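You operate a simulated robot arm through the tools that you are given. There is no shell and no other tool. Be economical: measure what you need, move in short steps, check, and stop when the job is done.

The job below is to be done with a simulated two-armed robot. You get a single attempt, and the scene is never put back.

Task
Take the blue rolled mat from the top of the wash bench and leave it on the top of the locker lid. Switch the lights switch on. Put the cream pot from the top of the game board on the top of the mower stand and the brown pot on the top of the tackle table. The order is free. Set down upright: pot.

The check looks at the end state, three seconds after you hand in, the way a careful person would. Anything else that was tipped, shoved, dropped, spilled or broken makes it a failure. Lids that push on must go on centred and level and be pressed home; caps that screw on are set level and turned clockwise until they are tight.

Robot
Two 7-joint arms with two-finger parallel grippers on one trunk, on a base that drives. Base frame: it is fixed to the floor where the robot stands at the start and does not move with it; the origin is under the middle of the robot, x ahead of it, y to its left, z up; the surface under the hand at the start is at about z = 0.84. Readings come in m, rad, newtons and seconds.
The left shoulder is at the start at [0.05, 0.168, 1.157], the right one opposite. With the tool pointing down near the work surface each hand reaches from about 0.2 to 0.66 m from the robot's upright axis, wherever it stands, measured 20 degrees to its own side. Places, roughly: lights switch [-2.3, -0.5, 0.9]; pot [-3.75, 1, 0.75]; top of the locker lid [-2.4, -0.9, 1]; top of the mower stand [-3.8, 2.8, 0.4]; top of the tackle table (20x24 cm) [-4.7, 1.84, 0.9]. Payload 1.57 kg a hand.
The TCP of each hand is the grasp point between the finger pads, 0.03 m short of the fingertips. In the tool frame z runs along the fingers and y along their closing line. The gripper opens to 0.08 m. The fingers are 0.017 m wide and 0.012 m thick; the gripper's body (0.04 by 0.082 m) begins 0.08 m behind the TCP.
Orientation is that of the tool frame in the base frame, as a unit quaternion [x, y, z, w]. With the fingers straight down and closing along the base's y, the tool's x points along the base's -x, its y along +y and its z along -z.

Tools
- The arms move only by the tool servo_tool. It takes "left_series", "right_series" or both (then of equal length, played together; a hand with none holds still); each is a list of rows, each an object of numbers (a shift or turn left out is 0, a gripper value left out holds the last): "hand": the finger opening in m, from 0 to 0.08; "x", "y", "z": the shift along the base's x, y, z in m; "ax", "ay", "az": the turn, a rotation vector about the base's x, y, z in rad. In form: [{"hand": .., "x": .., "y": .., "z": .., "ax": .., "ay": .., "az": ..}, ...]. A call has 1 to 10 rows; each row shifts and turns the commanded pose from where the row before left it. Each row takes 0.2 s and may step no farther than 0.05 m and 0.15 rad from the row before; otherwise, or with a gripper value out of range, the whole call is refused. Where a pose cannot be reached the arm comes as near as it can. A force on the tool above 40 N (or 10 N above the force at the start of the call, whichever is more), or a blocked arm, ends the call early, and 0.2 s more pass. Each finger travels about 0.045 m/s and halts on what it meets, pressing with about 36 N; the grip force reading is that of the motor and also rises with nothing between the fingers. The clock runs only during rows and for 0.2 s after the last one: add rows that do not move to give the fingers time. The reply holds the time, the measured pose of the TCP, the force on the tool along the base axes, the opening and the grip force, in the units named above and with some noise, with the torque about the TCP (base axes, N m) and any sound that the robot's microphone picked up.
- Cameras (640 x 400 px; columns grow to the right, rows downward): "scene" is now at [0.1208, -0.0327, 1.3665]; the picture's right is [-0.37, -0.93, 0.00], its down [-0.52, 0.21, -0.83] and it looks along [0.77, -0.31, -0.56] (base axes); focal length 280 px, centre (320, 200). "left" rides on the left gripper at [0.072, 0.007, -0.122] in its tool frame; the picture's right is [-0.09, 1.00, 0.00], its down [-0.84, -0.08, -0.54] and it looks along [-0.54, -0.05, 0.84] (tool axes); focal length 238 px, centre (320, 200). "right" rides on the right gripper at [0.072, -0.007, -0.122] in its tool frame; the picture's right is [0.09, 1.00, 0.00], its down [-0.84, 0.08, -0.54] and it looks along [-0.54, 0.05, 0.84] (tool axes); focal length 238 px, centre (320, 200). There is no depth. A picture from a camera that has moved, and an enlarged one, comes with that camera's place and axes in the base frame and with its lens.
- camera(camera): a new picture of that camera. It takes no simulated time.
- move_column(by): slides the trunk up (or, below 0, down) by that many m; the arms and the scene camera ride with it, the base frame stays. It gives what a move gives, with no picture.
- base_move(legs): drives the robot by 1 to 6 legs, each [ahead, left, turn to the left] in m, m and rad, along the robot's own axes; the way and the turn of a leg run together, so that a leg with both is an arc; at most 1.5 m and 3.142 rad a leg. The arms and the cameras ride along, it lands a little off, and it stops where it bumps. It gives what a move gives.
- head_to(pan, tilt): turns the head with the scene camera to pan (to the left, within 1.396 rad either way) and tilt (down, from -0.506 to 1.204), counted from straight ahead of the robot. It gives what a move gives.
- zoom(camera, box): a new picture of the part [left, top, right, bottom] of that camera's present view, enlarged. It takes no simulated time.
- job_done(): hands the job in; it is judged then, once.

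Go step by step. Nothing tells you exact positions but the pictures and the camera data: compare them with the known pose of the tool, close in by small moves and look again before you grip or let go. The budget is 165 turns and 138 pictures, counting those below and the enlarged ones. Unless the task says otherwise, let go and move clear before handing in, and close with one line.

The tools are called after "Request:" as name(argument=value, ...) on one line, values as JSON. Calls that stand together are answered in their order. servo_tool: Moves the arms, as the interface text tells. Its arguments: {"type":"object","properties":{"left_series":{"type":"array"},"right_series":{"type":"array"}},"required":[]} The other tools are called the same way: move_column (by) slides the trunk up or down; base_move (legs) drives the base; head_to (pan, tilt) turns the head that bears the scene camera; camera (camera) takes a picture; zoom (camera, box) takes an enlarged picture of a part of a camera's view; job_done () hands the job in.

At the start:

```text
t: 0.0
left_ee_pos: [0.4734, 0.0166, 1.0812]
left_tcp_rot: [0.0, 1.0, 0.0, 0.0]
left_contact_force: [0.4, 0.1, 0.6]
left_ft_torque: [0.0, -0.02, -0.03]
left_finger_gap: 0.0799
left_finger_force: 0.0
right_ee_pos: [0.4171, -0.3792, 1.1384]
right_tcp_rot: [-0.001, 1.0, 0.0, 0.001]
right_contact_force: [0.1, -0.1, -0.2]
right_ft_torque: [0.01, -0.02, -0.01]
right_finger_gap: 0.08
right_finger_force: 0.0
trunk travel left (down, up): [-0.325, 0.118]
robot x, y, heading: [-0.0011, 0.0015, -0.001]
head pan, tilt: [-0.379, 0.593]
```

scene: 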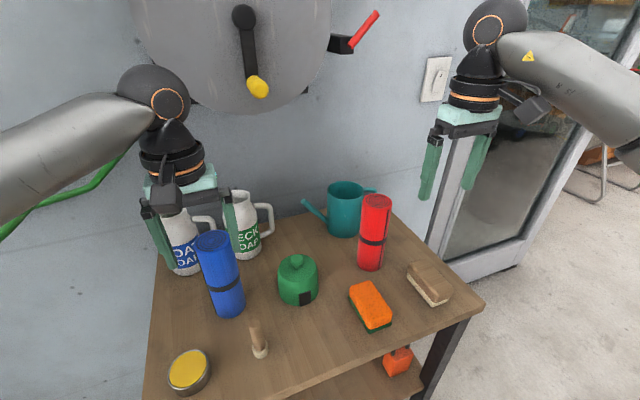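
right: 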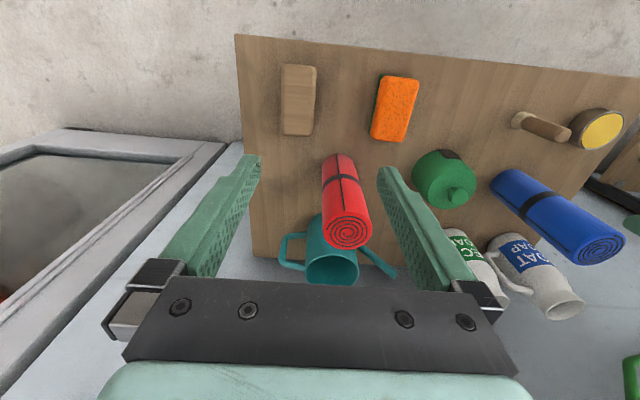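
left: 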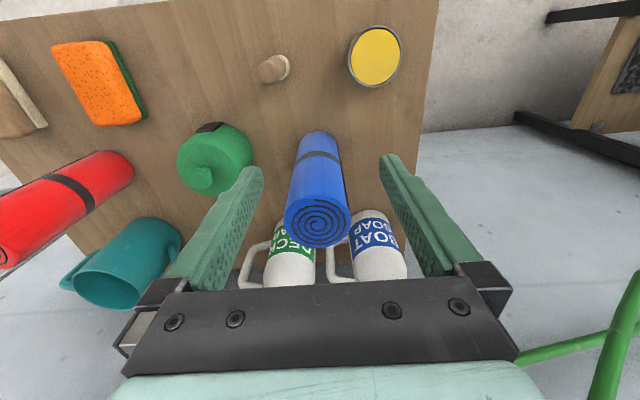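

The blue roll stands upright on the bench at about (0.53, 0.01), with its top near z = 1.035 and a diameter of about 0.06. I'll move the left hand over it and look again.

Request:
servo_tool(left_series=[{"hand": 0.08, "x": 0.03, "y": -0.004, "z": 0.01}, {"x": 0.028, "y": -0.003}, {}])

Request:
camera(camera="left")

Request:
camera(camera="scene")

```text
t: 0.8
left_ee_pos: [0.5313, 0.0095, 1.0903]
left_tcp_rot: [-0.001, 1.0, 0.0, 0.0]
left_contact_force: [0.0, -0.2, -0.8]
left_ft_torque: [-0.01, 0.02, 0.0]
left_finger_gap: 0.0799
left_finger_force: 0.1
right_ee_pos: [0.417, -0.3783, 1.1395]
right_tcp_rot: [0.0, 1.0, 0.0, 0.0]
right_contact_force: [0.4, -0.1, 0.3]
right_ft_torque: [-0.01, -0.01, 0.0]
right_finger_gap: 0.0801
right_finger_force: 0.0
trunk travel left (down, up): [-0.325, 0.118]
robot x, y, heading: [0.0009, -0.0013, -0.002]
head pan, tilt: [-0.379, 0.593]
```

```text
134 pictures are left
camera left: at [0.4592, 0.0156, 1.2131], right [0.09, 1.0, 0.0], down [0.84, -0.08, 0.54], along [0.54, -0.05, -0.84], focal length 238 px, centre (320, 200)
```

left: 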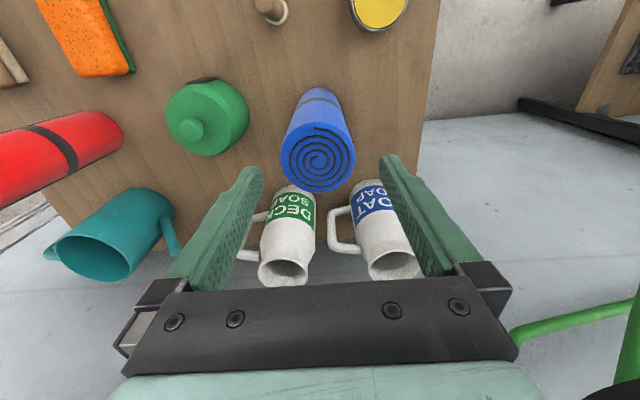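

```text
133 pictures are left
camera scene: at [0.1207, -0.0325, 1.3665], right [-0.37, -0.93, 0.0], down [-0.52, 0.21, -0.83], along [0.77, -0.31, -0.56], focal length 280 px, centre (320, 200)
```

scene: 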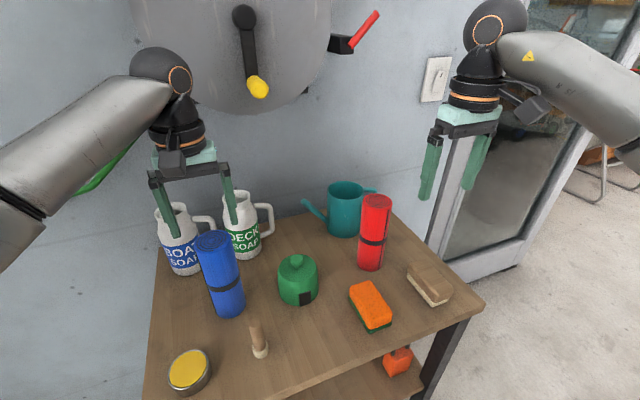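

The triangulated roll centre is (0.535, 0.007), top at 1.03, so the hand is aligned. Next I go down and grip.

Request:
servo_tool(left_series=[{"x": 0.003, "y": -0.002, "z": -0.035}, {"z": -0.035}, {"z": -0.03}, {}, {"hand": 0.04}, {}, {}, {}])

Request:
camera(camera="scene")

```text
t: 2.6
left_ee_pos: [0.534, 0.0081, 0.9905]
left_tcp_rot: [-0.001, 1.0, 0.0, 0.0]
left_contact_force: [-1.1, -0.1, -0.4]
left_ft_torque: [0.03, -0.01, 0.03]
left_finger_gap: 0.063
left_finger_force: 35.8
right_ee_pos: [0.417, -0.3791, 1.1383]
right_tcp_rot: [-0.001, 1.0, 0.0, 0.0]
right_contact_force: [0.2, 0.3, 0.4]
right_ft_torque: [-0.01, 0.02, -0.02]
right_finger_gap: 0.0802
right_finger_force: 0.1
trunk travel left (down, up): [-0.325, 0.118]
robot x, y, heading: [0.0018, -0.0031, 0.002]
head pan, tilt: [-0.379, 0.593]
```

```text
132 pictures are left
camera scene: at [0.1209, -0.0327, 1.3664], right [-0.37, -0.93, 0.0], down [-0.52, 0.21, -0.83], along [0.77, -0.31, -0.56], focal length 280 px, centre (320, 200)
```

scene: 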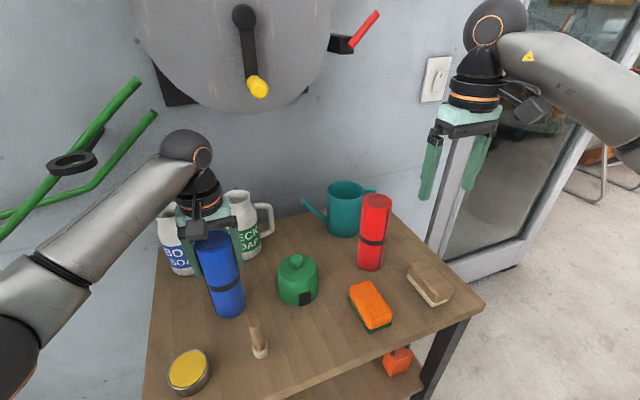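

The roll is gripped at a 0.063 opening. I'll lift it clear and draw it back.

Request:
servo_tool(left_series=[{"z": 0.04}, {"z": 0.045}, {"z": 0.045}, {"z": 0.045}, {"z": 0.03, "x": -0.04}, {"x": -0.05}, {"x": -0.05}, {}])

Request:
camera(camera="left")

```text
t: 4.4
left_ee_pos: [0.3946, 0.0069, 1.1953]
left_tcp_rot: [-0.001, 1.0, 0.0, -0.002]
left_contact_force: [0.6, -0.4, -1.7]
left_ft_torque: [0.01, 0.02, 0.0]
left_finger_gap: 0.0629
left_finger_force: 35.8
right_ee_pos: [0.4171, -0.3796, 1.1389]
right_tcp_rot: [0.0, 1.0, -0.001, 0.0]
right_contact_force: [-0.2, -0.1, 0.1]
right_ft_torque: [-0.04, 0.03, 0.02]
right_finger_gap: 0.08
right_finger_force: 0.1
trunk travel left (down, up): [-0.325, 0.118]
robot x, y, heading: [0.0004, -0.0026, -0.005]
head pan, tilt: [-0.379, 0.593]
```

```text
131 pictures are left
camera left: at [0.322, 0.0124, 1.3179], right [0.09, 1.0, 0.0], down [0.84, -0.08, 0.54], along [0.54, -0.05, -0.84], focal length 238 px, centre (320, 200)
```

left: 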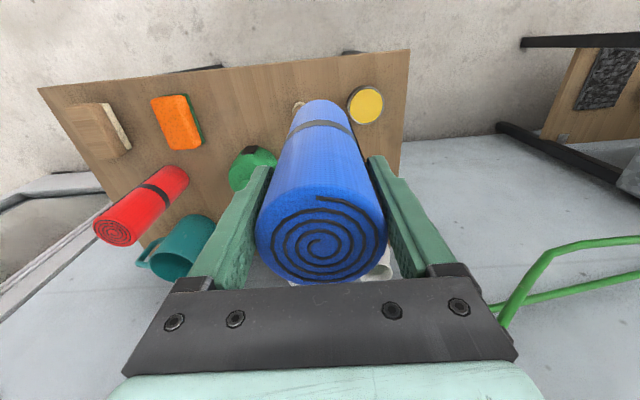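

The roll is held. Before driving I'll look around for obstacles.

Request:
head_to(pan=1.39, tilt=0.3)

Request:
camera(camera="scene")

Request:
head_to(pan=-1.39, tilt=0.3)

Request:
camera(camera="scene")

```text
t: 6.2
left_ee_pos: [0.3953, 0.0076, 1.1961]
left_tcp_rot: [-0.002, 1.0, 0.0, 0.0]
left_contact_force: [0.1, 0.5, -2.6]
left_ft_torque: [0.02, 0.01, -0.01]
left_finger_gap: 0.0631
left_finger_force: 36.2
right_ee_pos: [0.4159, -0.3792, 1.1407]
right_tcp_rot: [0.0, 1.0, 0.0, 0.001]
right_contact_force: [0.4, -0.1, -0.3]
right_ft_torque: [0.02, 0.01, -0.01]
right_finger_gap: 0.0802
right_finger_force: 0.1
trunk travel left (down, up): [-0.325, 0.118]
robot x, y, heading: [0.0001, 0.0015, 0.002]
head pan, tilt: [1.389, 0.3]
```

```text
130 pictures are left
camera scene: at [0.0555, 0.0918, 1.3934], right [0.98, -0.18, 0.0], down [-0.05, -0.29, -0.96], along [0.17, 0.94, -0.3], focal length 280 px, centre (320, 200)
```

scene: 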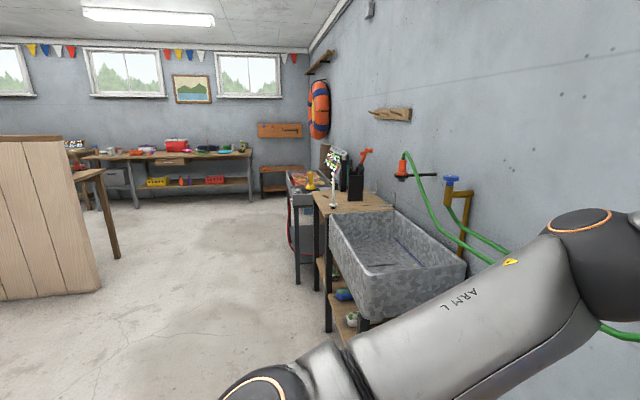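

```text
t: 8.6
left_ee_pos: [0.3946, 0.0072, 1.1956]
left_tcp_rot: [-0.001, 1.0, 0.0, 0.001]
left_contact_force: [-0.9, 0.6, -2.1]
left_ft_torque: [0.02, 0.05, -0.01]
left_finger_gap: 0.063
left_finger_force: 36.2
right_ee_pos: [0.4164, -0.3799, 1.1384]
right_tcp_rot: [0.0, 1.0, 0.0, 0.0]
right_contact_force: [0.1, 0.1, 0.9]
right_ft_torque: [-0.03, -0.04, -0.01]
right_finger_gap: 0.0798
right_finger_force: 0.1
trunk travel left (down, up): [-0.325, 0.118]
robot x, y, heading: [0.0007, -0.0019, 0.001]
head pan, tilt: [-1.389, 0.3]
```

```text
129 pictures are left
camera scene: at [0.0555, -0.0918, 1.3934], right [-0.98, -0.18, 0.0], down [-0.05, 0.29, -0.96], along [0.17, -0.94, -0.3], focal length 280 px, centre (320, 200)
```

scene: 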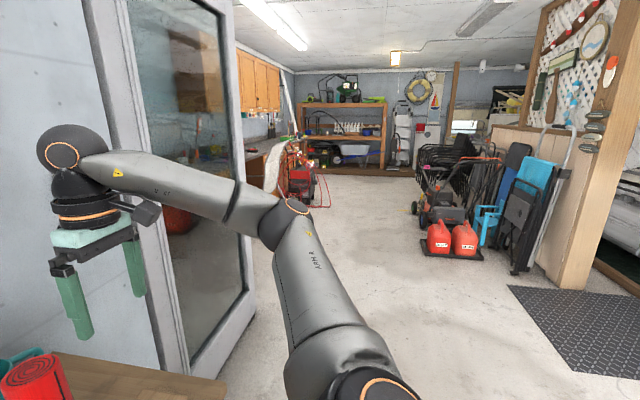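

There's a partition around x = -1.5 with an opening on both sides. I'll back away from the bench, turn right and look at what's behind.

Request:
base_move(legs=[[-0.45, 0, 0], [0, 0, -1.57]])

Request:
camera(camera="scene")

```text
t: 15.2
left_ee_pos: [-0.4375, -0.3952, 1.1954]
left_tcp_rot: [0.706, 0.708, 0.0, 0.0]
left_contact_force: [0.6, -0.5, -1.9]
left_ft_torque: [0.0, -0.04, 0.01]
left_finger_gap: 0.0631
left_finger_force: 36.1
right_ee_pos: [-0.8245, -0.4174, 1.1396]
right_tcp_rot: [0.707, 0.708, 0.0, 0.0]
right_contact_force: [0.4, 0.6, 0.1]
right_ft_torque: [-0.02, 0.01, 0.01]
right_finger_gap: 0.0801
right_finger_force: 0.1
trunk travel left (down, up): [-0.325, 0.118]
robot x, y, heading: [-0.4445, -0.0017, -1.57]
head pan, tilt: [-1.389, 0.3]
```

```text
128 pictures are left
camera scene: at [-0.5389, -0.057, 1.3934], right [-0.18, 0.98, 0.0], down [0.29, 0.05, -0.96], along [-0.94, -0.17, -0.3], focal length 280 px, centre (320, 200)
```

scene: 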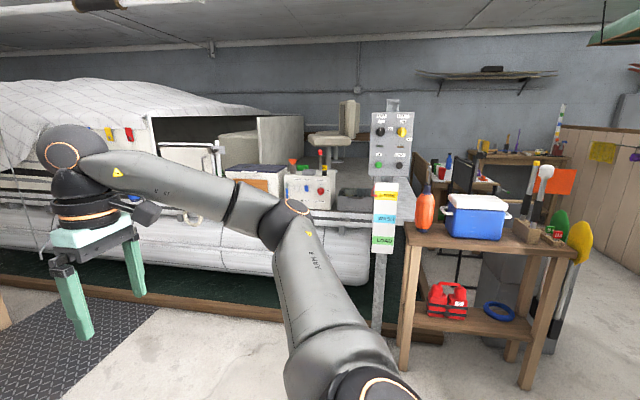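

I see the boat deck with the locker and the switch panel at about x = -2.3. I'll turn to face it and look.

Request:
base_move(legs=[[0.5, 0, 0], [0, 0, -1.57]])

Request:
head_to(pan=0, tilt=0.35)

Request:
camera(camera="scene")

```text
t: 21.9
left_ee_pos: [-0.8402, -0.489, 1.1956]
left_tcp_rot: [1.0, -0.008, 0.001, 0.0]
left_contact_force: [0.2, -0.3, -2.4]
left_ft_torque: [0.0, 0.0, 0.01]
left_finger_gap: 0.0629
left_finger_force: 35.9
right_ee_pos: [-0.8558, -0.1006, 1.1391]
right_tcp_rot: [1.0, -0.008, 0.0, 0.0]
right_contact_force: [-0.3, 0.4, 0.2]
right_ft_torque: [0.01, 0.0, -0.01]
right_finger_gap: 0.0799
right_finger_force: 0.1
trunk travel left (down, up): [-0.325, 0.118]
robot x, y, heading: [-0.4441, -0.4877, 3.127]
head pan, tilt: [-1.389, 0.3]
```

```text
t: 23.4
left_ee_pos: [-0.8413, -0.4872, 1.1962]
left_tcp_rot: [1.0, -0.008, 0.0, 0.0]
left_contact_force: [-1.1, -0.2, -2.4]
left_ft_torque: [-0.01, -0.06, -0.03]
left_finger_gap: 0.0629
left_finger_force: 36.0
right_ee_pos: [-0.8553, -0.1008, 1.1398]
right_tcp_rot: [1.0, -0.009, 0.0, 0.0]
right_contact_force: [-0.3, -0.5, -0.7]
right_ft_torque: [0.01, 0.01, 0.0]
right_finger_gap: 0.0802
right_finger_force: 0.0
trunk travel left (down, up): [-0.325, 0.118]
robot x, y, heading: [-0.4471, -0.4878, 3.125]
head pan, tilt: [0.0, 0.351]
```

```text
127 pictures are left
camera scene: at [-0.5797, -0.4853, 1.3886], right [0.02, 1.0, 0.0], down [0.34, -0.01, -0.94], along [-0.94, 0.02, -0.34], focal length 280 px, centre (320, 200)
```

scene: 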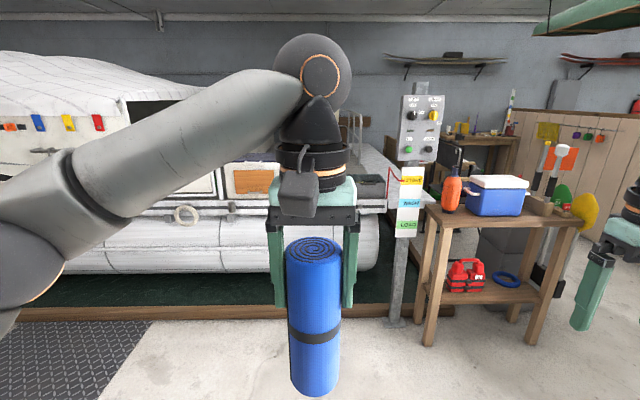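

I'll move the left hand aside so I can see, and drive closer.

Request:
servo_tool(left_series=[{"y": -0.05}, {"y": -0.05}, {"y": -0.05}, {"y": -0.05}, {"y": -0.03}, {}])

Request:
base_move(legs=[[0.75, 0.15, 0.015]])

Request:
camera(camera="scene")

```text
t: 24.8
left_ee_pos: [-0.8397, -0.7181, 1.1945]
left_tcp_rot: [1.0, -0.007, 0.0, -0.001]
left_contact_force: [0.1, 0.5, -2.0]
left_ft_torque: [0.01, -0.04, 0.02]
left_finger_gap: 0.063
left_finger_force: 35.9
right_ee_pos: [-0.8559, -0.1012, 1.1388]
right_tcp_rot: [1.0, -0.008, 0.0, -0.001]
right_contact_force: [-0.5, -0.8, 1.1]
right_ft_torque: [-0.02, 0.05, 0.02]
right_finger_gap: 0.0799
right_finger_force: 0.0
trunk travel left (down, up): [-0.325, 0.118]
robot x, y, heading: [-0.4487, -0.488, 3.128]
head pan, tilt: [0.0, 0.351]
```

```text
t: 29.0
left_ee_pos: [-1.5878, -0.8818, 1.1947]
left_tcp_rot: [1.0, 0.009, 0.0, 0.0]
left_contact_force: [0.1, 0.3, -2.4]
left_ft_torque: [0.02, -0.03, 0.02]
left_finger_gap: 0.0628
left_finger_force: 35.8
right_ee_pos: [-1.625, -0.2654, 1.14]
right_tcp_rot: [1.0, 0.009, 0.0, 0.0]
right_contact_force: [-0.5, -0.2, -0.9]
right_ft_torque: [-0.02, -0.04, -0.01]
right_finger_gap: 0.0799
right_finger_force: 0.0
trunk travel left (down, up): [-0.325, 0.118]
robot x, y, heading: [-1.1985, -0.6393, -3.128]
head pan, tilt: [0.0, 0.351]
```

```text
126 pictures are left
camera scene: at [-1.3352, -0.6401, 1.3886], right [-0.02, 1.0, 0.0], down [0.34, 0.01, -0.94], along [-0.94, -0.02, -0.34], focal length 280 px, centre (320, 200)
```

scene: 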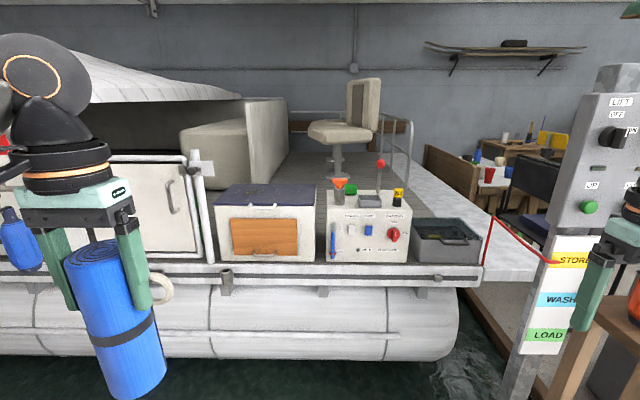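

The locker has a dark top, and the panel with switches is beside it. I'll zoom on both.

Request:
zoom(camera="scene", box=[190, 140, 490, 300])

```text
2.13 times, centred on (340, 220) of scene
camera zoom: at [-1.3352, -0.6401, 1.3886], right [-0.02, 1.0, 0.0], down [0.34, 0.01, -0.94], along [-0.94, -0.02, -0.34], focal length 598 px, centre (277, 157)
```

zoom: 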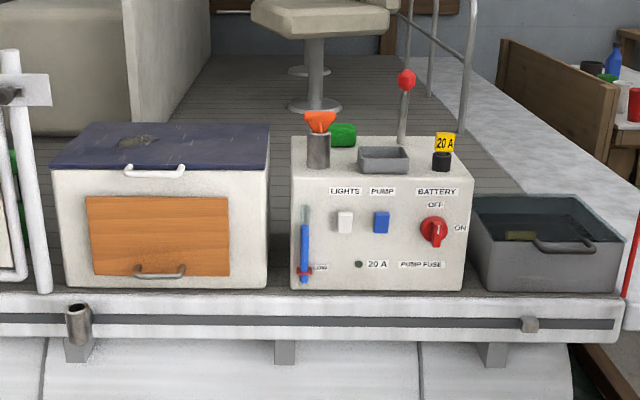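

I'll pull the right hand back, lift the left a little, and drive close to the deck, staying clear of the LIFT pole.

Request:
servo_tool(left_series=[{"z": 0.04, "x": 0.02}, {"z": 0.04, "x": 0.02}, {}], right_series=[{"x": 0.05, "y": -0.03}, {"x": 0.05, "y": -0.03}, {}])

Request:
base_move(legs=[[0.0, 0.11, -0.013], [0.5, 0, 0]])

Request:
head_to(pan=0, tilt=0.6)

Request:
camera(camera="scene")

Request:
camera(camera="left")

```text
refused: row 1 steps farther than a row can; nothing moved
```

```text
t: 33.1
left_ee_pos: [-2.0876, -0.9888, 1.1965]
left_tcp_rot: [1.0, 0.002, 0.001, 0.0]
left_contact_force: [0.2, -0.6, -1.8]
left_ft_torque: [-0.03, -0.02, 0.03]
left_finger_gap: 0.0629
left_finger_force: 35.6
right_ee_pos: [-2.1159, -0.3717, 1.1394]
right_tcp_rot: [1.0, 0.001, -0.001, 0.001]
right_contact_force: [0.2, -0.6, 0.4]
right_ft_torque: [0.02, -0.02, -0.02]
right_finger_gap: 0.0798
right_finger_force: 0.1
trunk travel left (down, up): [-0.325, 0.118]
robot x, y, heading: [-1.697, -0.7468, -3.137]
head pan, tilt: [0.0, 0.351]
```

```text
t: 33.9
left_ee_pos: [-2.0865, -0.9879, 1.1949]
left_tcp_rot: [1.0, 0.003, 0.0, 0.0]
left_contact_force: [0.2, -0.5, -1.2]
left_ft_torque: [-0.01, -0.03, 0.0]
left_finger_gap: 0.063
left_finger_force: 36.1
right_ee_pos: [-2.1161, -0.3714, 1.1392]
right_tcp_rot: [1.0, 0.002, 0.0, -0.001]
right_contact_force: [-0.6, -1.2, -0.3]
right_ft_torque: [0.0, 0.0, -0.01]
right_finger_gap: 0.0802
right_finger_force: 0.2
trunk travel left (down, up): [-0.325, 0.118]
robot x, y, heading: [-1.6956, -0.7504, -3.138]
head pan, tilt: [0.0, 0.6]
```

```text
124 pictures are left
camera scene: at [-1.8273, -0.7499, 1.3659], right [0.0, 1.0, 0.0], down [0.56, 0.0, -0.83], along [-0.83, 0.0, -0.56], focal length 280 px, centre (320, 200)
```

scene: 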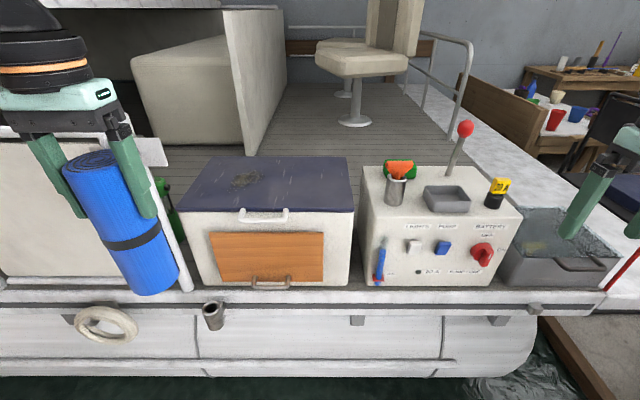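

```text
123 pictures are left
camera left: at [-2.0167, -0.9945, 1.3175], right [-0.09, -1.0, 0.0], down [-0.84, 0.07, 0.54], along [-0.54, 0.05, -0.84], focal length 238 px, centre (320, 200)
```

left: 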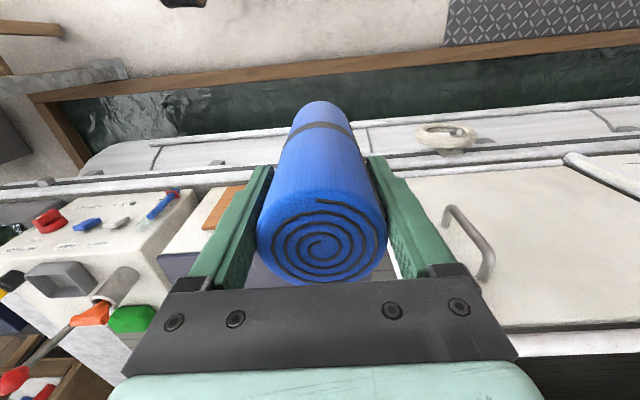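

The lid is at about x -2.33 to -2.60, y -1.06 to -0.67, z = 1.0. I'll raise the trunk, creep forward and bring the roll over the lid.

Request:
move_column(by=0.1)

Request:
servo_tool(left_series=[{"y": 0.045}, {"y": 0.045}, {"y": 0.04}, {}], right_series=[{"x": 0.04}, {"x": 0.04}, {"x": 0.02}, {}])

Request:
base_move(legs=[[0.08, 0, 0]])

Request:
head_to(pan=0, tilt=0.9)

Request:
camera(camera="scene")

```text
t: 35.2
left_ee_pos: [-2.0883, -0.9879, 1.2947]
left_tcp_rot: [1.0, 0.002, 0.0, 0.0]
left_contact_force: [-0.5, -0.1, -2.1]
left_ft_torque: [-0.05, -0.03, 0.01]
left_finger_gap: 0.063
left_finger_force: 35.8
right_ee_pos: [-2.1156, -0.3711, 1.2409]
right_tcp_rot: [1.0, 0.002, 0.0, 0.0]
right_contact_force: [-0.4, 0.4, -0.7]
right_ft_torque: [0.01, -0.01, 0.01]
right_finger_gap: 0.0799
right_finger_force: 0.1
trunk travel left (down, up): [-0.425, 0.018]
robot x, y, heading: [-1.7004, -0.7518, -3.135]
head pan, tilt: [0.0, 0.6]
```

```text
t: 36.2
left_ee_pos: [-2.0887, -0.8575, 1.2969]
left_tcp_rot: [1.0, 0.003, 0.0, 0.0]
left_contact_force: [-0.4, -0.8, -2.0]
left_ft_torque: [0.02, -0.05, 0.0]
left_finger_gap: 0.063
left_finger_force: 35.7
right_ee_pos: [-2.0151, -0.3707, 1.2413]
right_tcp_rot: [1.0, 0.001, 0.0, 0.0]
right_contact_force: [-0.2, 0.3, 0.1]
right_ft_torque: [0.0, 0.0, 0.0]
right_finger_gap: 0.0801
right_finger_force: 0.0
trunk travel left (down, up): [-0.425, 0.018]
robot x, y, heading: [-1.6955, -0.7497, -3.135]
head pan, tilt: [0.0, 0.6]
```

```text
t: 37.3
left_ee_pos: [-2.1668, -0.8551, 1.2966]
left_tcp_rot: [1.0, 0.003, 0.0, 0.0]
left_contact_force: [0.1, 0.8, -1.5]
left_ft_torque: [0.01, -0.04, 0.0]
left_finger_gap: 0.063
left_finger_force: 36.3
right_ee_pos: [-2.0953, -0.3693, 1.2408]
right_tcp_rot: [1.0, 0.001, 0.0, -0.001]
right_contact_force: [-0.9, 0.2, -0.4]
right_ft_torque: [0.04, -0.04, 0.01]
right_finger_gap: 0.08
right_finger_force: 0.1
trunk travel left (down, up): [-0.425, 0.018]
robot x, y, heading: [-1.7748, -0.7491, -3.135]
head pan, tilt: [0.0, 0.6]
```

```text
t: 38.1
left_ee_pos: [-2.1663, -0.8561, 1.2965]
left_tcp_rot: [1.0, 0.002, 0.0, 0.001]
left_contact_force: [-0.2, 0.7, -1.5]
left_ft_torque: [-0.03, -0.03, 0.03]
left_finger_gap: 0.0632
left_finger_force: 36.3
right_ee_pos: [-2.0945, -0.3698, 1.2408]
right_tcp_rot: [1.0, 0.001, 0.0, 0.0]
right_contact_force: [-0.3, 0.2, 0.0]
right_ft_torque: [0.0, 0.01, -0.04]
right_finger_gap: 0.0801
right_finger_force: 0.0
trunk travel left (down, up): [-0.425, 0.018]
robot x, y, heading: [-1.7743, -0.7518, -3.14]
head pan, tilt: [0.0, 0.901]
```

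```text
122 pictures are left
camera scene: at [-1.8929, -0.75, 1.4412], right [0.0, 1.0, 0.0], down [0.78, 0.0, -0.62], along [-0.62, 0.0, -0.78], focal length 280 px, centre (320, 200)
```

scene: 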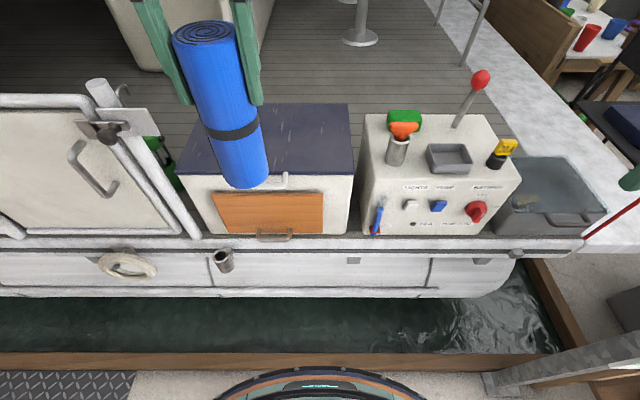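

The base is right at the timber kerb, so it stays here. I'll extend the left hand over the lid.

Request:
servo_tool(left_series=[{"x": -0.045}, {"x": -0.045}, {"x": -0.045}, {"x": -0.045}, {"x": -0.045}, {"x": -0.01}, {}])

Request:
camera(camera="scene")

Request:
camera(camera="left")

```text
t: 39.7
left_ee_pos: [-2.337, -0.8606, 1.2923]
left_tcp_rot: [1.0, 0.003, -0.001, 0.0]
left_contact_force: [0.3, 0.9, -3.1]
left_ft_torque: [0.0, -0.01, 0.01]
left_finger_gap: 0.0633
left_finger_force: 36.0
left hand out of reach, approached as far as the arm can: row 4, 5, 6
right_ee_pos: [-2.0951, -0.3704, 1.2406]
right_tcp_rot: [1.0, 0.0, 0.0, -0.001]
right_contact_force: [0.4, 0.1, 0.4]
right_ft_torque: [-0.03, 0.0, 0.0]
right_finger_gap: 0.0799
right_finger_force: 0.0
trunk travel left (down, up): [-0.425, 0.018]
robot x, y, heading: [-1.7742, -0.7506, -3.139]
head pan, tilt: [0.0, 0.901]
```

```text
121 pictures are left
camera scene: at [-1.8931, -0.7509, 1.4411], right [0.0, 1.0, 0.0], down [0.78, 0.0, -0.62], along [-0.62, 0.0, -0.78], focal length 280 px, centre (320, 200)
```

scene: 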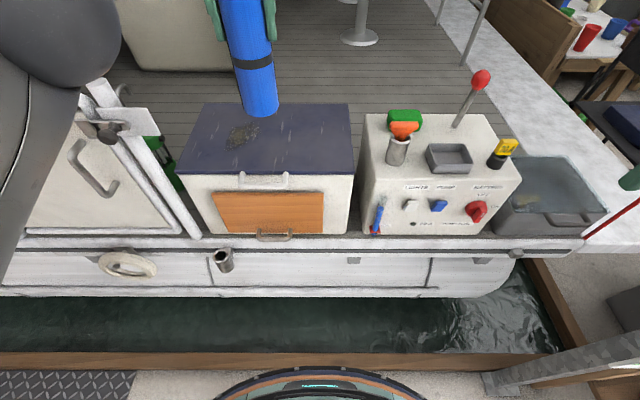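

```text
120 pictures are left
camera left: at [-2.266, -0.8671, 1.4151], right [-0.09, -1.0, 0.0], down [-0.84, 0.07, 0.54], along [-0.54, 0.05, -0.84], focal length 238 px, centre (320, 200)
```

left: 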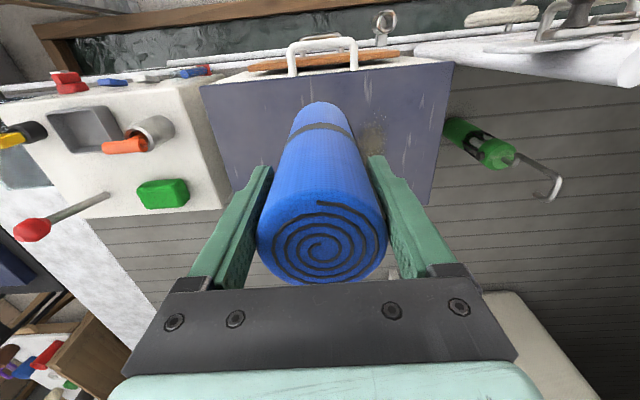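

The wrist is too high for full reach, so going down should bring it in. I'll descend 0.09 and check.

Request:
servo_tool(left_series=[{"z": -0.03}, {"z": -0.03}, {"z": -0.03}, {}])

Request:
camera(camera="scene")

```text
t: 40.7
left_ee_pos: [-2.3362, -0.8574, 1.2051]
left_tcp_rot: [1.0, 0.003, 0.0, 0.0]
left_contact_force: [0.0, 0.5, -1.8]
left_ft_torque: [-0.06, 0.0, -0.03]
left_finger_gap: 0.0633
left_finger_force: 36.0
right_ee_pos: [-2.0947, -0.3703, 1.2423]
right_tcp_rot: [1.0, 0.001, -0.001, 0.0]
right_contact_force: [1.3, -0.9, 0.1]
right_ft_torque: [-0.01, -0.01, -0.04]
right_finger_gap: 0.0798
right_finger_force: 0.2
trunk travel left (down, up): [-0.425, 0.018]
robot x, y, heading: [-1.7738, -0.7504, -3.14]
head pan, tilt: [0.0, 0.901]
```

```text
119 pictures are left
camera scene: at [-1.8927, -0.7496, 1.4412], right [0.0, 1.0, 0.0], down [0.78, 0.0, -0.62], along [-0.62, 0.0, -0.78], focal length 280 px, centre (320, 200)
```

scene: 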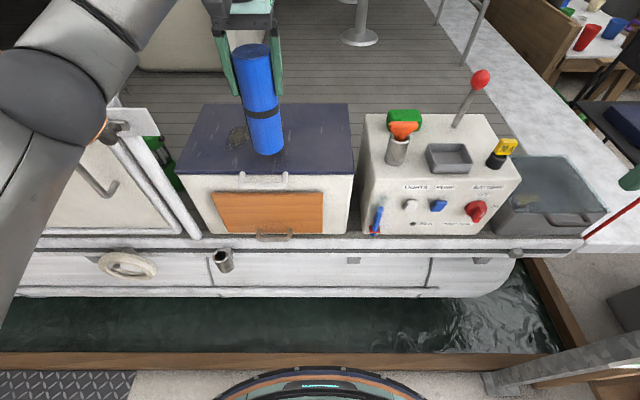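

Now I'll push forward at this height.

Request:
servo_tool(left_series=[{"x": -0.04}, {"x": -0.04}, {}])

Request:
camera(camera="left")

```text
t: 41.5
left_ee_pos: [-2.3736, -0.8657, 1.2003]
left_tcp_rot: [1.0, 0.001, -0.001, 0.0]
left_contact_force: [-0.9, 0.5, -1.9]
left_ft_torque: [-0.04, -0.03, -0.01]
left_finger_gap: 0.0631
left_finger_force: 36.0
left hand out of reach, approached as far as the arm can: row 1, 2
right_ee_pos: [-2.0938, -0.3687, 1.2393]
right_tcp_rot: [1.0, 0.001, -0.001, 0.001]
right_contact_force: [0.3, 0.5, 0.0]
right_ft_torque: [-0.04, 0.0, 0.03]
right_finger_gap: 0.08
right_finger_force: 0.1
trunk travel left (down, up): [-0.425, 0.018]
robot x, y, heading: [-1.7785, -0.7507, -3.136]
head pan, tilt: [0.0, 0.901]
```

```text
118 pictures are left
camera left: at [-2.3024, -0.8728, 1.3231], right [-0.09, -1.0, 0.0], down [-0.84, 0.08, 0.54], along [-0.54, 0.05, -0.84], focal length 238 px, centre (320, 200)
```

left: 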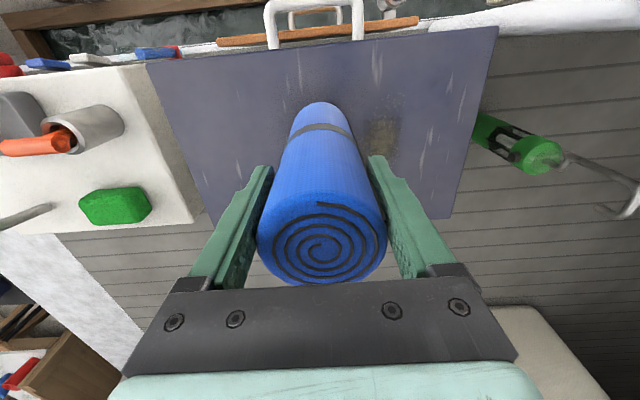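

The roll's bottom is over the lid, about 6 cm in from the front edge. I'll lower gently until contact.

Request:
servo_tool(left_series=[{"z": -0.02, "x": -0.01}, {"z": -0.012}, {"z": -0.008}, {}])

Request:
camera(camera="scene")

```text
t: 42.3
left_ee_pos: [-2.3808, -0.8704, 1.1733]
left_tcp_rot: [1.0, 0.0, -0.006, 0.001]
left_contact_force: [9.1, -1.5, 18.6]
left_ft_torque: [0.11, -1.4, -0.15]
left_finger_gap: 0.0634
left_finger_force: 36.2
left hand out of reach, approached as far as the arm can: row 1, 3
right_ee_pos: [-2.0942, -0.3703, 1.2419]
right_tcp_rot: [1.0, 0.002, -0.002, 0.001]
right_contact_force: [0.8, 0.4, -0.4]
right_ft_torque: [-0.01, -0.03, 0.01]
right_finger_gap: 0.08
right_finger_force: 0.0
trunk travel left (down, up): [-0.425, 0.018]
robot x, y, heading: [-1.7746, -0.7517, -3.137]
head pan, tilt: [0.0, 0.901]
stopped in row 4 (left hand): the force on the tool passed its limit at 45 N (the readings are from after the stop); the commanded pose is now the measured one
```

```text
117 pictures are left
camera scene: at [-1.8911, -0.7499, 1.4414], right [0.0, 1.0, 0.0], down [0.78, 0.0, -0.62], along [-0.62, 0.0, -0.78], focal length 280 px, centre (320, 200)
```

scene: 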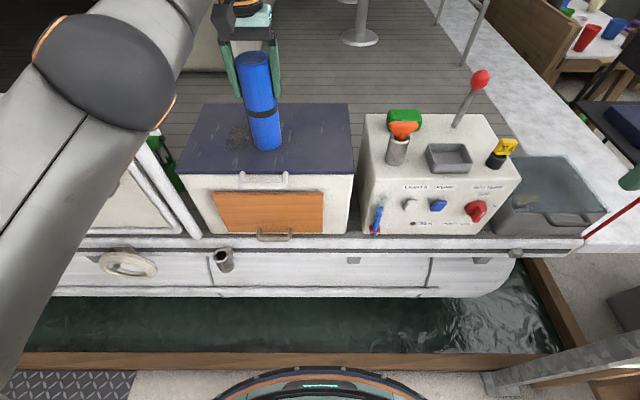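

There is contact, so the lid is at about z = 1.02. I'll relieve the pressure slightly and recheck.

Request:
servo_tool(left_series=[{"z": 0.002}, {}, {}])

Request:
zoom(camera="scene", box=[170, 0, 370, 250])

```text
t: 43.1
left_ee_pos: [-2.3825, -0.8691, 1.1728]
left_tcp_rot: [1.0, 0.0, -0.007, 0.001]
left_contact_force: [7.0, -0.7, 16.0]
left_ft_torque: [0.15, -1.16, -0.06]
left_finger_gap: 0.0628
left_finger_force: 35.8
right_ee_pos: [-2.0918, -0.3697, 1.242]
right_tcp_rot: [1.0, 0.001, -0.002, 0.0]
right_contact_force: [-0.4, -0.2, -0.5]
right_ft_torque: [-0.01, 0.03, 0.02]
right_finger_gap: 0.0799
right_finger_force: 0.0
trunk travel left (down, up): [-0.425, 0.018]
robot x, y, heading: [-1.7785, -0.7488, -3.14]
head pan, tilt: [0.0, 0.901]
```

```text
1.60 times, centred on (270, 125) of scene
camera zoom: at [-1.8903, -0.7498, 1.4414], right [0.0, 1.0, 0.0], down [0.78, 0.0, -0.62], along [-0.62, 0.0, -0.78], focal length 449 px, centre (400, 320)
```

zoom: 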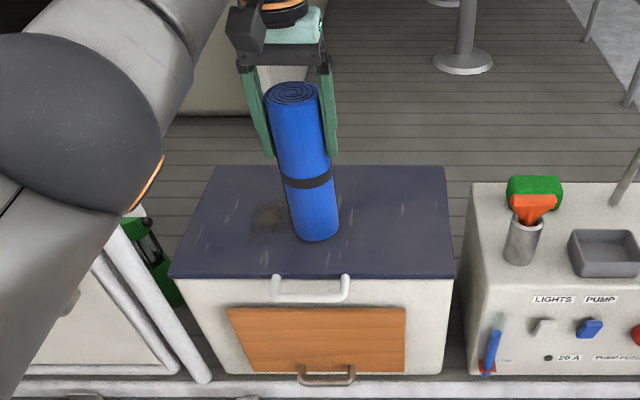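

It's seated on the lid with some push. I'll ease up a little more.

Request:
servo_tool(left_series=[{"z": 0.003, "x": 0.001}, {}, {}])

```text
t: 43.9
left_ee_pos: [-2.3843, -0.8712, 1.1733]
left_tcp_rot: [1.0, 0.002, -0.007, 0.002]
left_contact_force: [0.5, 1.2, -0.6]
left_ft_torque: [0.12, -0.02, -0.02]
left_finger_gap: 0.0628
left_finger_force: 36.0
right_ee_pos: [-2.094, -0.37, 1.2412]
right_tcp_rot: [1.0, 0.002, 0.0, 0.0]
right_contact_force: [-0.4, 0.3, -0.7]
right_ft_torque: [-0.03, -0.03, 0.02]
right_finger_gap: 0.0801
right_finger_force: 0.0
trunk travel left (down, up): [-0.425, 0.018]
robot x, y, heading: [-1.778, -0.7512, -3.135]
head pan, tilt: [0.0, 0.901]
```

The force is near zero with the roll touching the lid. I'll open the fingers and rise straight up.

Request:
servo_tool(left_series=[{"hand": 0.08}, {}, {}, {"z": 0.02}, {"z": 0.03}, {}])

Request:
camera(camera="scene")

Request:
camera(camera="left")

```text
t: 45.3
left_ee_pos: [-2.372, -0.8775, 1.2211]
left_tcp_rot: [1.0, 0.002, -0.006, 0.002]
left_contact_force: [-0.5, -0.8, 1.0]
left_ft_torque: [0.02, -0.01, 0.02]
left_finger_gap: 0.08
left_finger_force: 0.0
left hand out of reach, approached as far as the arm can: row 4, 5
right_ee_pos: [-2.0946, -0.3702, 1.2397]
right_tcp_rot: [1.0, 0.002, 0.0, 0.001]
right_contact_force: [-1.0, 0.2, -0.7]
right_ft_torque: [0.0, -0.01, 0.0]
right_finger_gap: 0.08
right_finger_force: 0.1
trunk travel left (down, up): [-0.425, 0.018]
robot x, y, heading: [-1.7734, -0.7465, -3.136]
head pan, tilt: [0.0, 0.901]
```

```text
115 pictures are left
camera scene: at [-1.8933, -0.7504, 1.441], right [0.0, 1.0, 0.0], down [0.78, 0.0, -0.62], along [-0.62, 0.0, -0.78], focal length 280 px, centre (320, 200)
```

scene: 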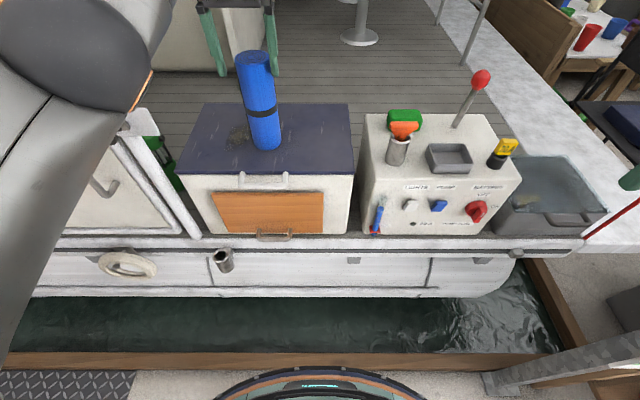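

```text
114 pictures are left
camera left: at [-2.2998, -0.8837, 1.342], right [-0.09, -1.0, 0.0], down [-0.83, 0.08, 0.55], along [-0.55, 0.05, -0.83], focal length 238 px, centre (320, 200)
```

left: 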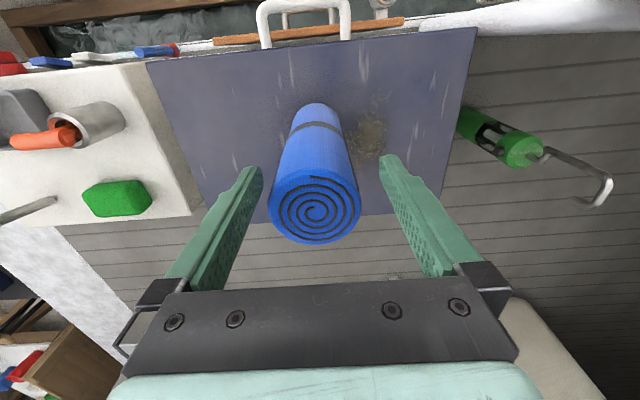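

The roll stands free. I'll rise and retract the hand.

Request:
servo_tool(left_series=[{"x": 0.01, "y": 0.006, "z": 0.02}, {"x": 0.02, "z": 0.03}, {"x": 0.03, "z": 0.03}, {"x": 0.04}, {"x": 0.05}, {"x": 0.05}, {"x": 0.05, "y": -0.02}, {}])

Request:
camera(camera="scene")

```text
refused: row 7 steps farther than a row can; nothing moved
```

```text
113 pictures are left
camera scene: at [-1.8933, -0.7504, 1.441], right [0.0, 1.0, 0.0], down [0.78, 0.0, -0.62], along [-0.62, 0.0, -0.78], focal length 280 px, centre (320, 200)
```

scene: 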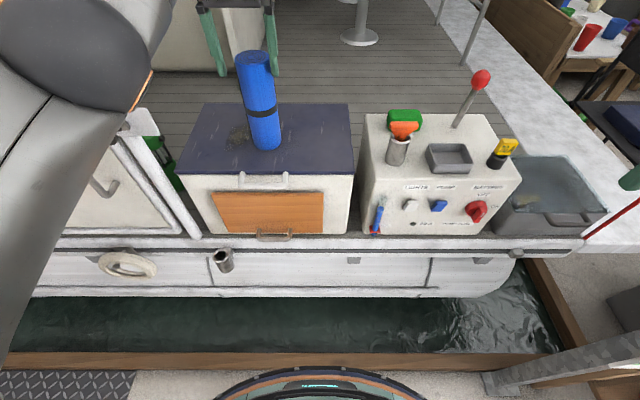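

That call was refused for an oversized step, so I'll send it again with smaller ones.

Request:
servo_tool(left_series=[{"x": 0.01, "y": 0.006, "z": 0.02}, {"x": 0.02, "z": 0.03}, {"x": 0.03, "z": 0.03}, {"x": 0.04}, {"x": 0.045}, {"x": 0.045}, {"x": 0.045}, {}])

Request:
camera(camera="scene")

Request:
zoom(camera="scene", box=[350, 100, 550, 250])

```text
t: 47.1
left_ee_pos: [-2.2459, -0.8627, 1.2987]
left_tcp_rot: [1.0, 0.003, -0.006, 0.001]
left_contact_force: [-0.1, -0.2, 0.2]
left_ft_torque: [0.07, -0.01, 0.0]
left_finger_gap: 0.08
left_finger_force: 0.0
left hand out of reach, approached as far as the arm can: row 2, 3, 4, 5
right_ee_pos: [-2.095, -0.3712, 1.2412]
right_tcp_rot: [1.0, 0.001, 0.0, -0.001]
right_contact_force: [0.5, -1.4, 0.8]
right_ft_torque: [0.05, 0.01, 0.01]
right_finger_gap: 0.0801
right_finger_force: 0.1
trunk travel left (down, up): [-0.425, 0.018]
robot x, y, heading: [-1.7763, -0.7478, -3.135]
head pan, tilt: [0.0, 0.901]
```

```text
112 pictures are left
camera scene: at [-1.8937, -0.7516, 1.441], right [0.0, 1.0, 0.0], down [0.78, 0.0, -0.62], along [-0.62, 0.0, -0.78], focal length 280 px, centre (320, 200)
```

scene: 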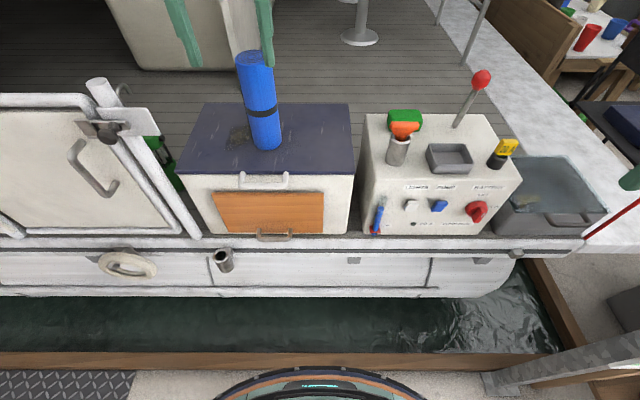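

```text
2.67 times, centred on (450, 175) of scene
camera zoom: at [-1.8937, -0.7516, 1.441], right [0.0, 1.0, 0.0], down [0.78, 0.0, -0.62], along [-0.62, 0.0, -0.78], focal length 748 px, centre (-27, 267)
```

zoom: 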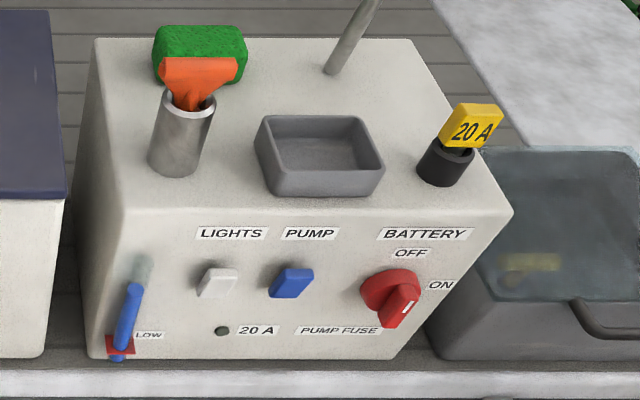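

The roll is placed. The LIGHTS rocker is at about (-2.288, -0.54, 0.925). I'll back off a bit, lower the trunk for a flatter view of the rocker, and tuck the left hand.

Request:
servo_tool(left_series=[{"x": 0.045, "hand": 0.03}, {"x": 0.045}, {"x": 0.045}, {}], right_series=[{"hand": 0.0}, {}, {}, {}])

Request:
base_move(legs=[[-0.17, 0, 0]])

Request:
move_column(by=-0.25)

Request:
head_to(pan=-0.35, tilt=0.35)

Request:
camera(camera="scene")

```text
t: 48.1
left_ee_pos: [-2.1108, -0.8606, 1.2975]
left_tcp_rot: [1.0, 0.002, -0.006, 0.001]
left_contact_force: [0.1, 0.5, 0.8]
left_ft_torque: [-0.01, -0.01, 0.01]
left_finger_gap: 0.0301
left_finger_force: 0.1
right_ee_pos: [-2.0943, -0.3704, 1.2415]
right_tcp_rot: [1.0, 0.001, 0.0, 0.0]
right_contact_force: [-0.8, -0.5, -0.5]
right_ft_torque: [0.03, 0.01, -0.05]
right_finger_gap: 0.0
right_finger_force: 4.4
trunk travel left (down, up): [-0.425, 0.018]
robot x, y, heading: [-1.7756, -0.7505, -3.141]
head pan, tilt: [0.0, 0.901]
```

```text
t: 49.6
left_ee_pos: [-1.9421, -0.8604, 1.2982]
left_tcp_rot: [1.0, 0.002, -0.007, 0.0]
left_contact_force: [0.3, -0.4, 1.0]
left_ft_torque: [0.01, 0.01, 0.0]
left_finger_gap: 0.03
left_finger_force: 0.0
right_ee_pos: [-1.9256, -0.3707, 1.2411]
right_tcp_rot: [1.0, 0.002, 0.0, 0.0]
right_contact_force: [0.9, -0.7, 0.5]
right_ft_torque: [-0.01, 0.02, -0.01]
right_finger_gap: 0.0
right_finger_force: 21.4
trunk travel left (down, up): [-0.425, 0.018]
robot x, y, heading: [-1.6099, -0.7482, -3.136]
head pan, tilt: [0.0, 0.901]
```

```text
t: 52.2
left_ee_pos: [-1.9418, -0.8611, 1.0478]
left_tcp_rot: [1.0, 0.002, -0.007, 0.001]
left_contact_force: [0.8, 0.1, -0.5]
left_ft_torque: [-0.01, 0.01, 0.03]
left_finger_gap: 0.03
left_finger_force: 0.0
right_ee_pos: [-1.9263, -0.3697, 0.9911]
right_tcp_rot: [1.0, 0.003, 0.0, 0.0]
right_contact_force: [-0.5, 0.1, -0.1]
right_ft_torque: [0.02, 0.0, 0.0]
right_finger_gap: 0.0
right_finger_force: 21.4
trunk travel left (down, up): [-0.175, 0.268]
robot x, y, heading: [-1.6068, -0.7475, -3.133]
head pan, tilt: [0.0, 0.901]
```

```text
t: 53.1
left_ee_pos: [-1.9417, -0.8607, 1.0476]
left_tcp_rot: [1.0, 0.003, -0.007, 0.001]
left_contact_force: [0.2, -0.4, -0.5]
left_ft_torque: [0.0, -0.02, 0.01]
left_finger_gap: 0.0301
left_finger_force: 0.1
right_ee_pos: [-1.9258, -0.3701, 0.99]
right_tcp_rot: [1.0, 0.003, 0.001, 0.0]
right_contact_force: [0.7, 0.3, 1.1]
right_ft_torque: [0.02, -0.01, 0.02]
right_finger_gap: 0.0
right_finger_force: 21.5
trunk travel left (down, up): [-0.175, 0.268]
robot x, y, heading: [-1.606, -0.75, -3.133]
head pan, tilt: [-0.351, 0.351]
```

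```text
110 pictures are left
camera scene: at [-1.7364, -0.7176, 1.2386], right [0.34, 0.94, 0.0], down [0.32, -0.12, -0.94], along [-0.88, 0.32, -0.34], focal length 280 px, centre (320, 200)
```

scene: 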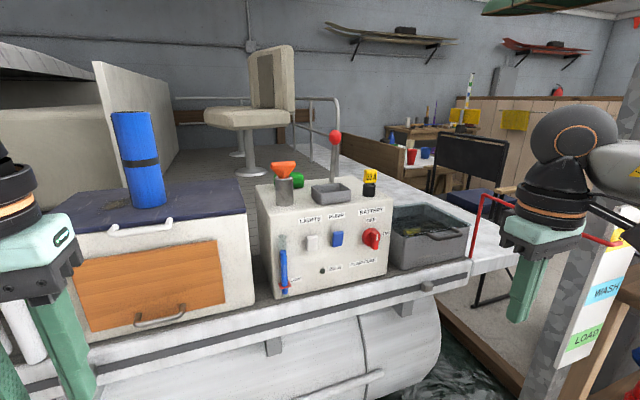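

Request:
zoom(camera="scene", box=[265, 200, 395, 290])

```text
4.44 times, centred on (330, 245) of scene
camera zoom: at [-1.7364, -0.7176, 1.2386], right [0.34, 0.94, 0.0], down [0.32, -0.12, -0.94], along [-0.88, 0.32, -0.34], focal length 1246 px, centre (276, 0)
```

zoom: 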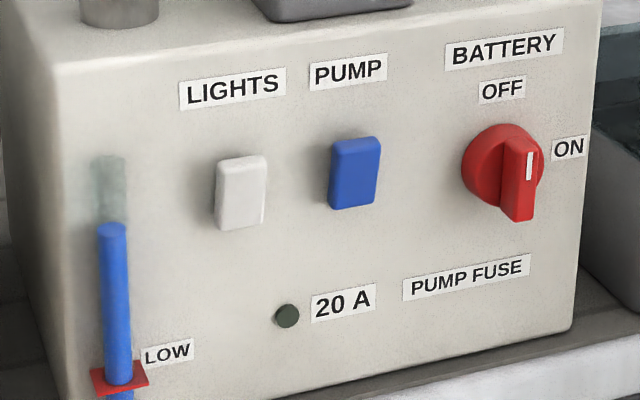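

The rocker measures about 25 x 37 mm at (-2.288, -0.537, 0.92). I'll turn the right hand to point forward while approaching it, staying well short.

Request:
servo_tool(right_series=[{"x": -0.03, "y": -0.017, "ay": 0.14}, {"x": -0.03, "y": -0.017, "ay": 0.14}, {"x": -0.03, "y": -0.017, "ay": 0.14}, {"x": -0.02, "y": -0.017, "ay": 0.14}, {"x": -0.02, "y": -0.017, "ay": 0.14}, {"x": -0.02, "y": -0.017, "ay": 0.14}, {"x": -0.02, "y": -0.017, "ay": 0.14}, {"x": -0.01, "y": -0.017, "ay": 0.14}, {"y": -0.017, "ay": 0.14}, {"y": -0.017, "ay": 0.14}])

Request:
camera(camera="scene")

Request:
camera(camera="right")

```text
t: 55.3
left_ee_pos: [-1.9425, -0.8608, 1.0473]
left_tcp_rot: [1.0, 0.002, -0.006, 0.0]
left_contact_force: [0.6, 0.1, -0.6]
left_ft_torque: [0.02, 0.03, 0.05]
left_finger_gap: 0.0299
left_finger_force: 0.1
right_ee_pos: [-2.1061, -0.55, 0.9933]
right_tcp_rot: [0.779, 0.012, -0.627, 0.01]
right_contact_force: [0.3, -0.8, -0.3]
right_ft_torque: [0.02, 0.02, 0.0]
right_finger_gap: 0.0
right_finger_force: 21.3
right hand out of reach, approached as far as the arm can: row 10
trunk travel left (down, up): [-0.175, 0.268]
robot x, y, heading: [-1.6069, -0.7465, -3.135]
head pan, tilt: [-0.351, 0.351]
```

```text
108 pictures are left
camera scene: at [-1.7361, -0.7181, 1.2387], right [0.34, 0.94, 0.0], down [0.32, -0.12, -0.94], along [-0.88, 0.32, -0.34], focal length 280 px, centre (320, 200)
```

scene: 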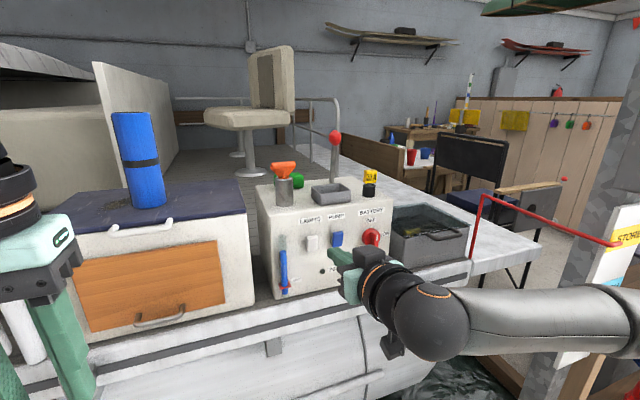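

```text
107 pictures are left
camera right: at [-1.9717, -0.5394, 0.9494], right [0.05, -0.99, -0.09], down [0.35, -0.07, 0.93], along [-0.93, -0.08, 0.35], focal length 238 px, centre (320, 200)
```

right: 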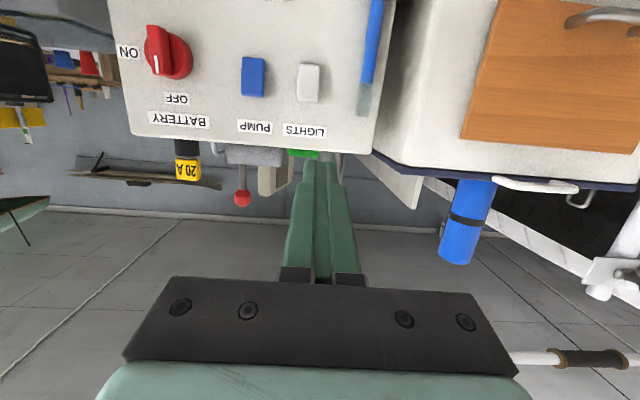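

The camera is upside down but nearly head-on to the rocker, so I'll zoom.

Request:
zoom(camera="right", box=[220, 40, 350, 140])

```text
4.00 times, centred on (285, 90) of right
camera zoom: at [-1.9717, -0.5394, 0.9494], right [0.05, -0.99, -0.09], down [0.35, -0.07, 0.93], along [-0.93, -0.08, 0.35], focal length 953 px, centre (460, 640)
```

zoom: 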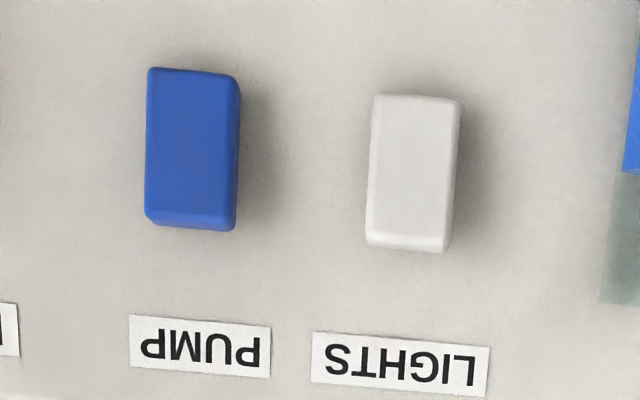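

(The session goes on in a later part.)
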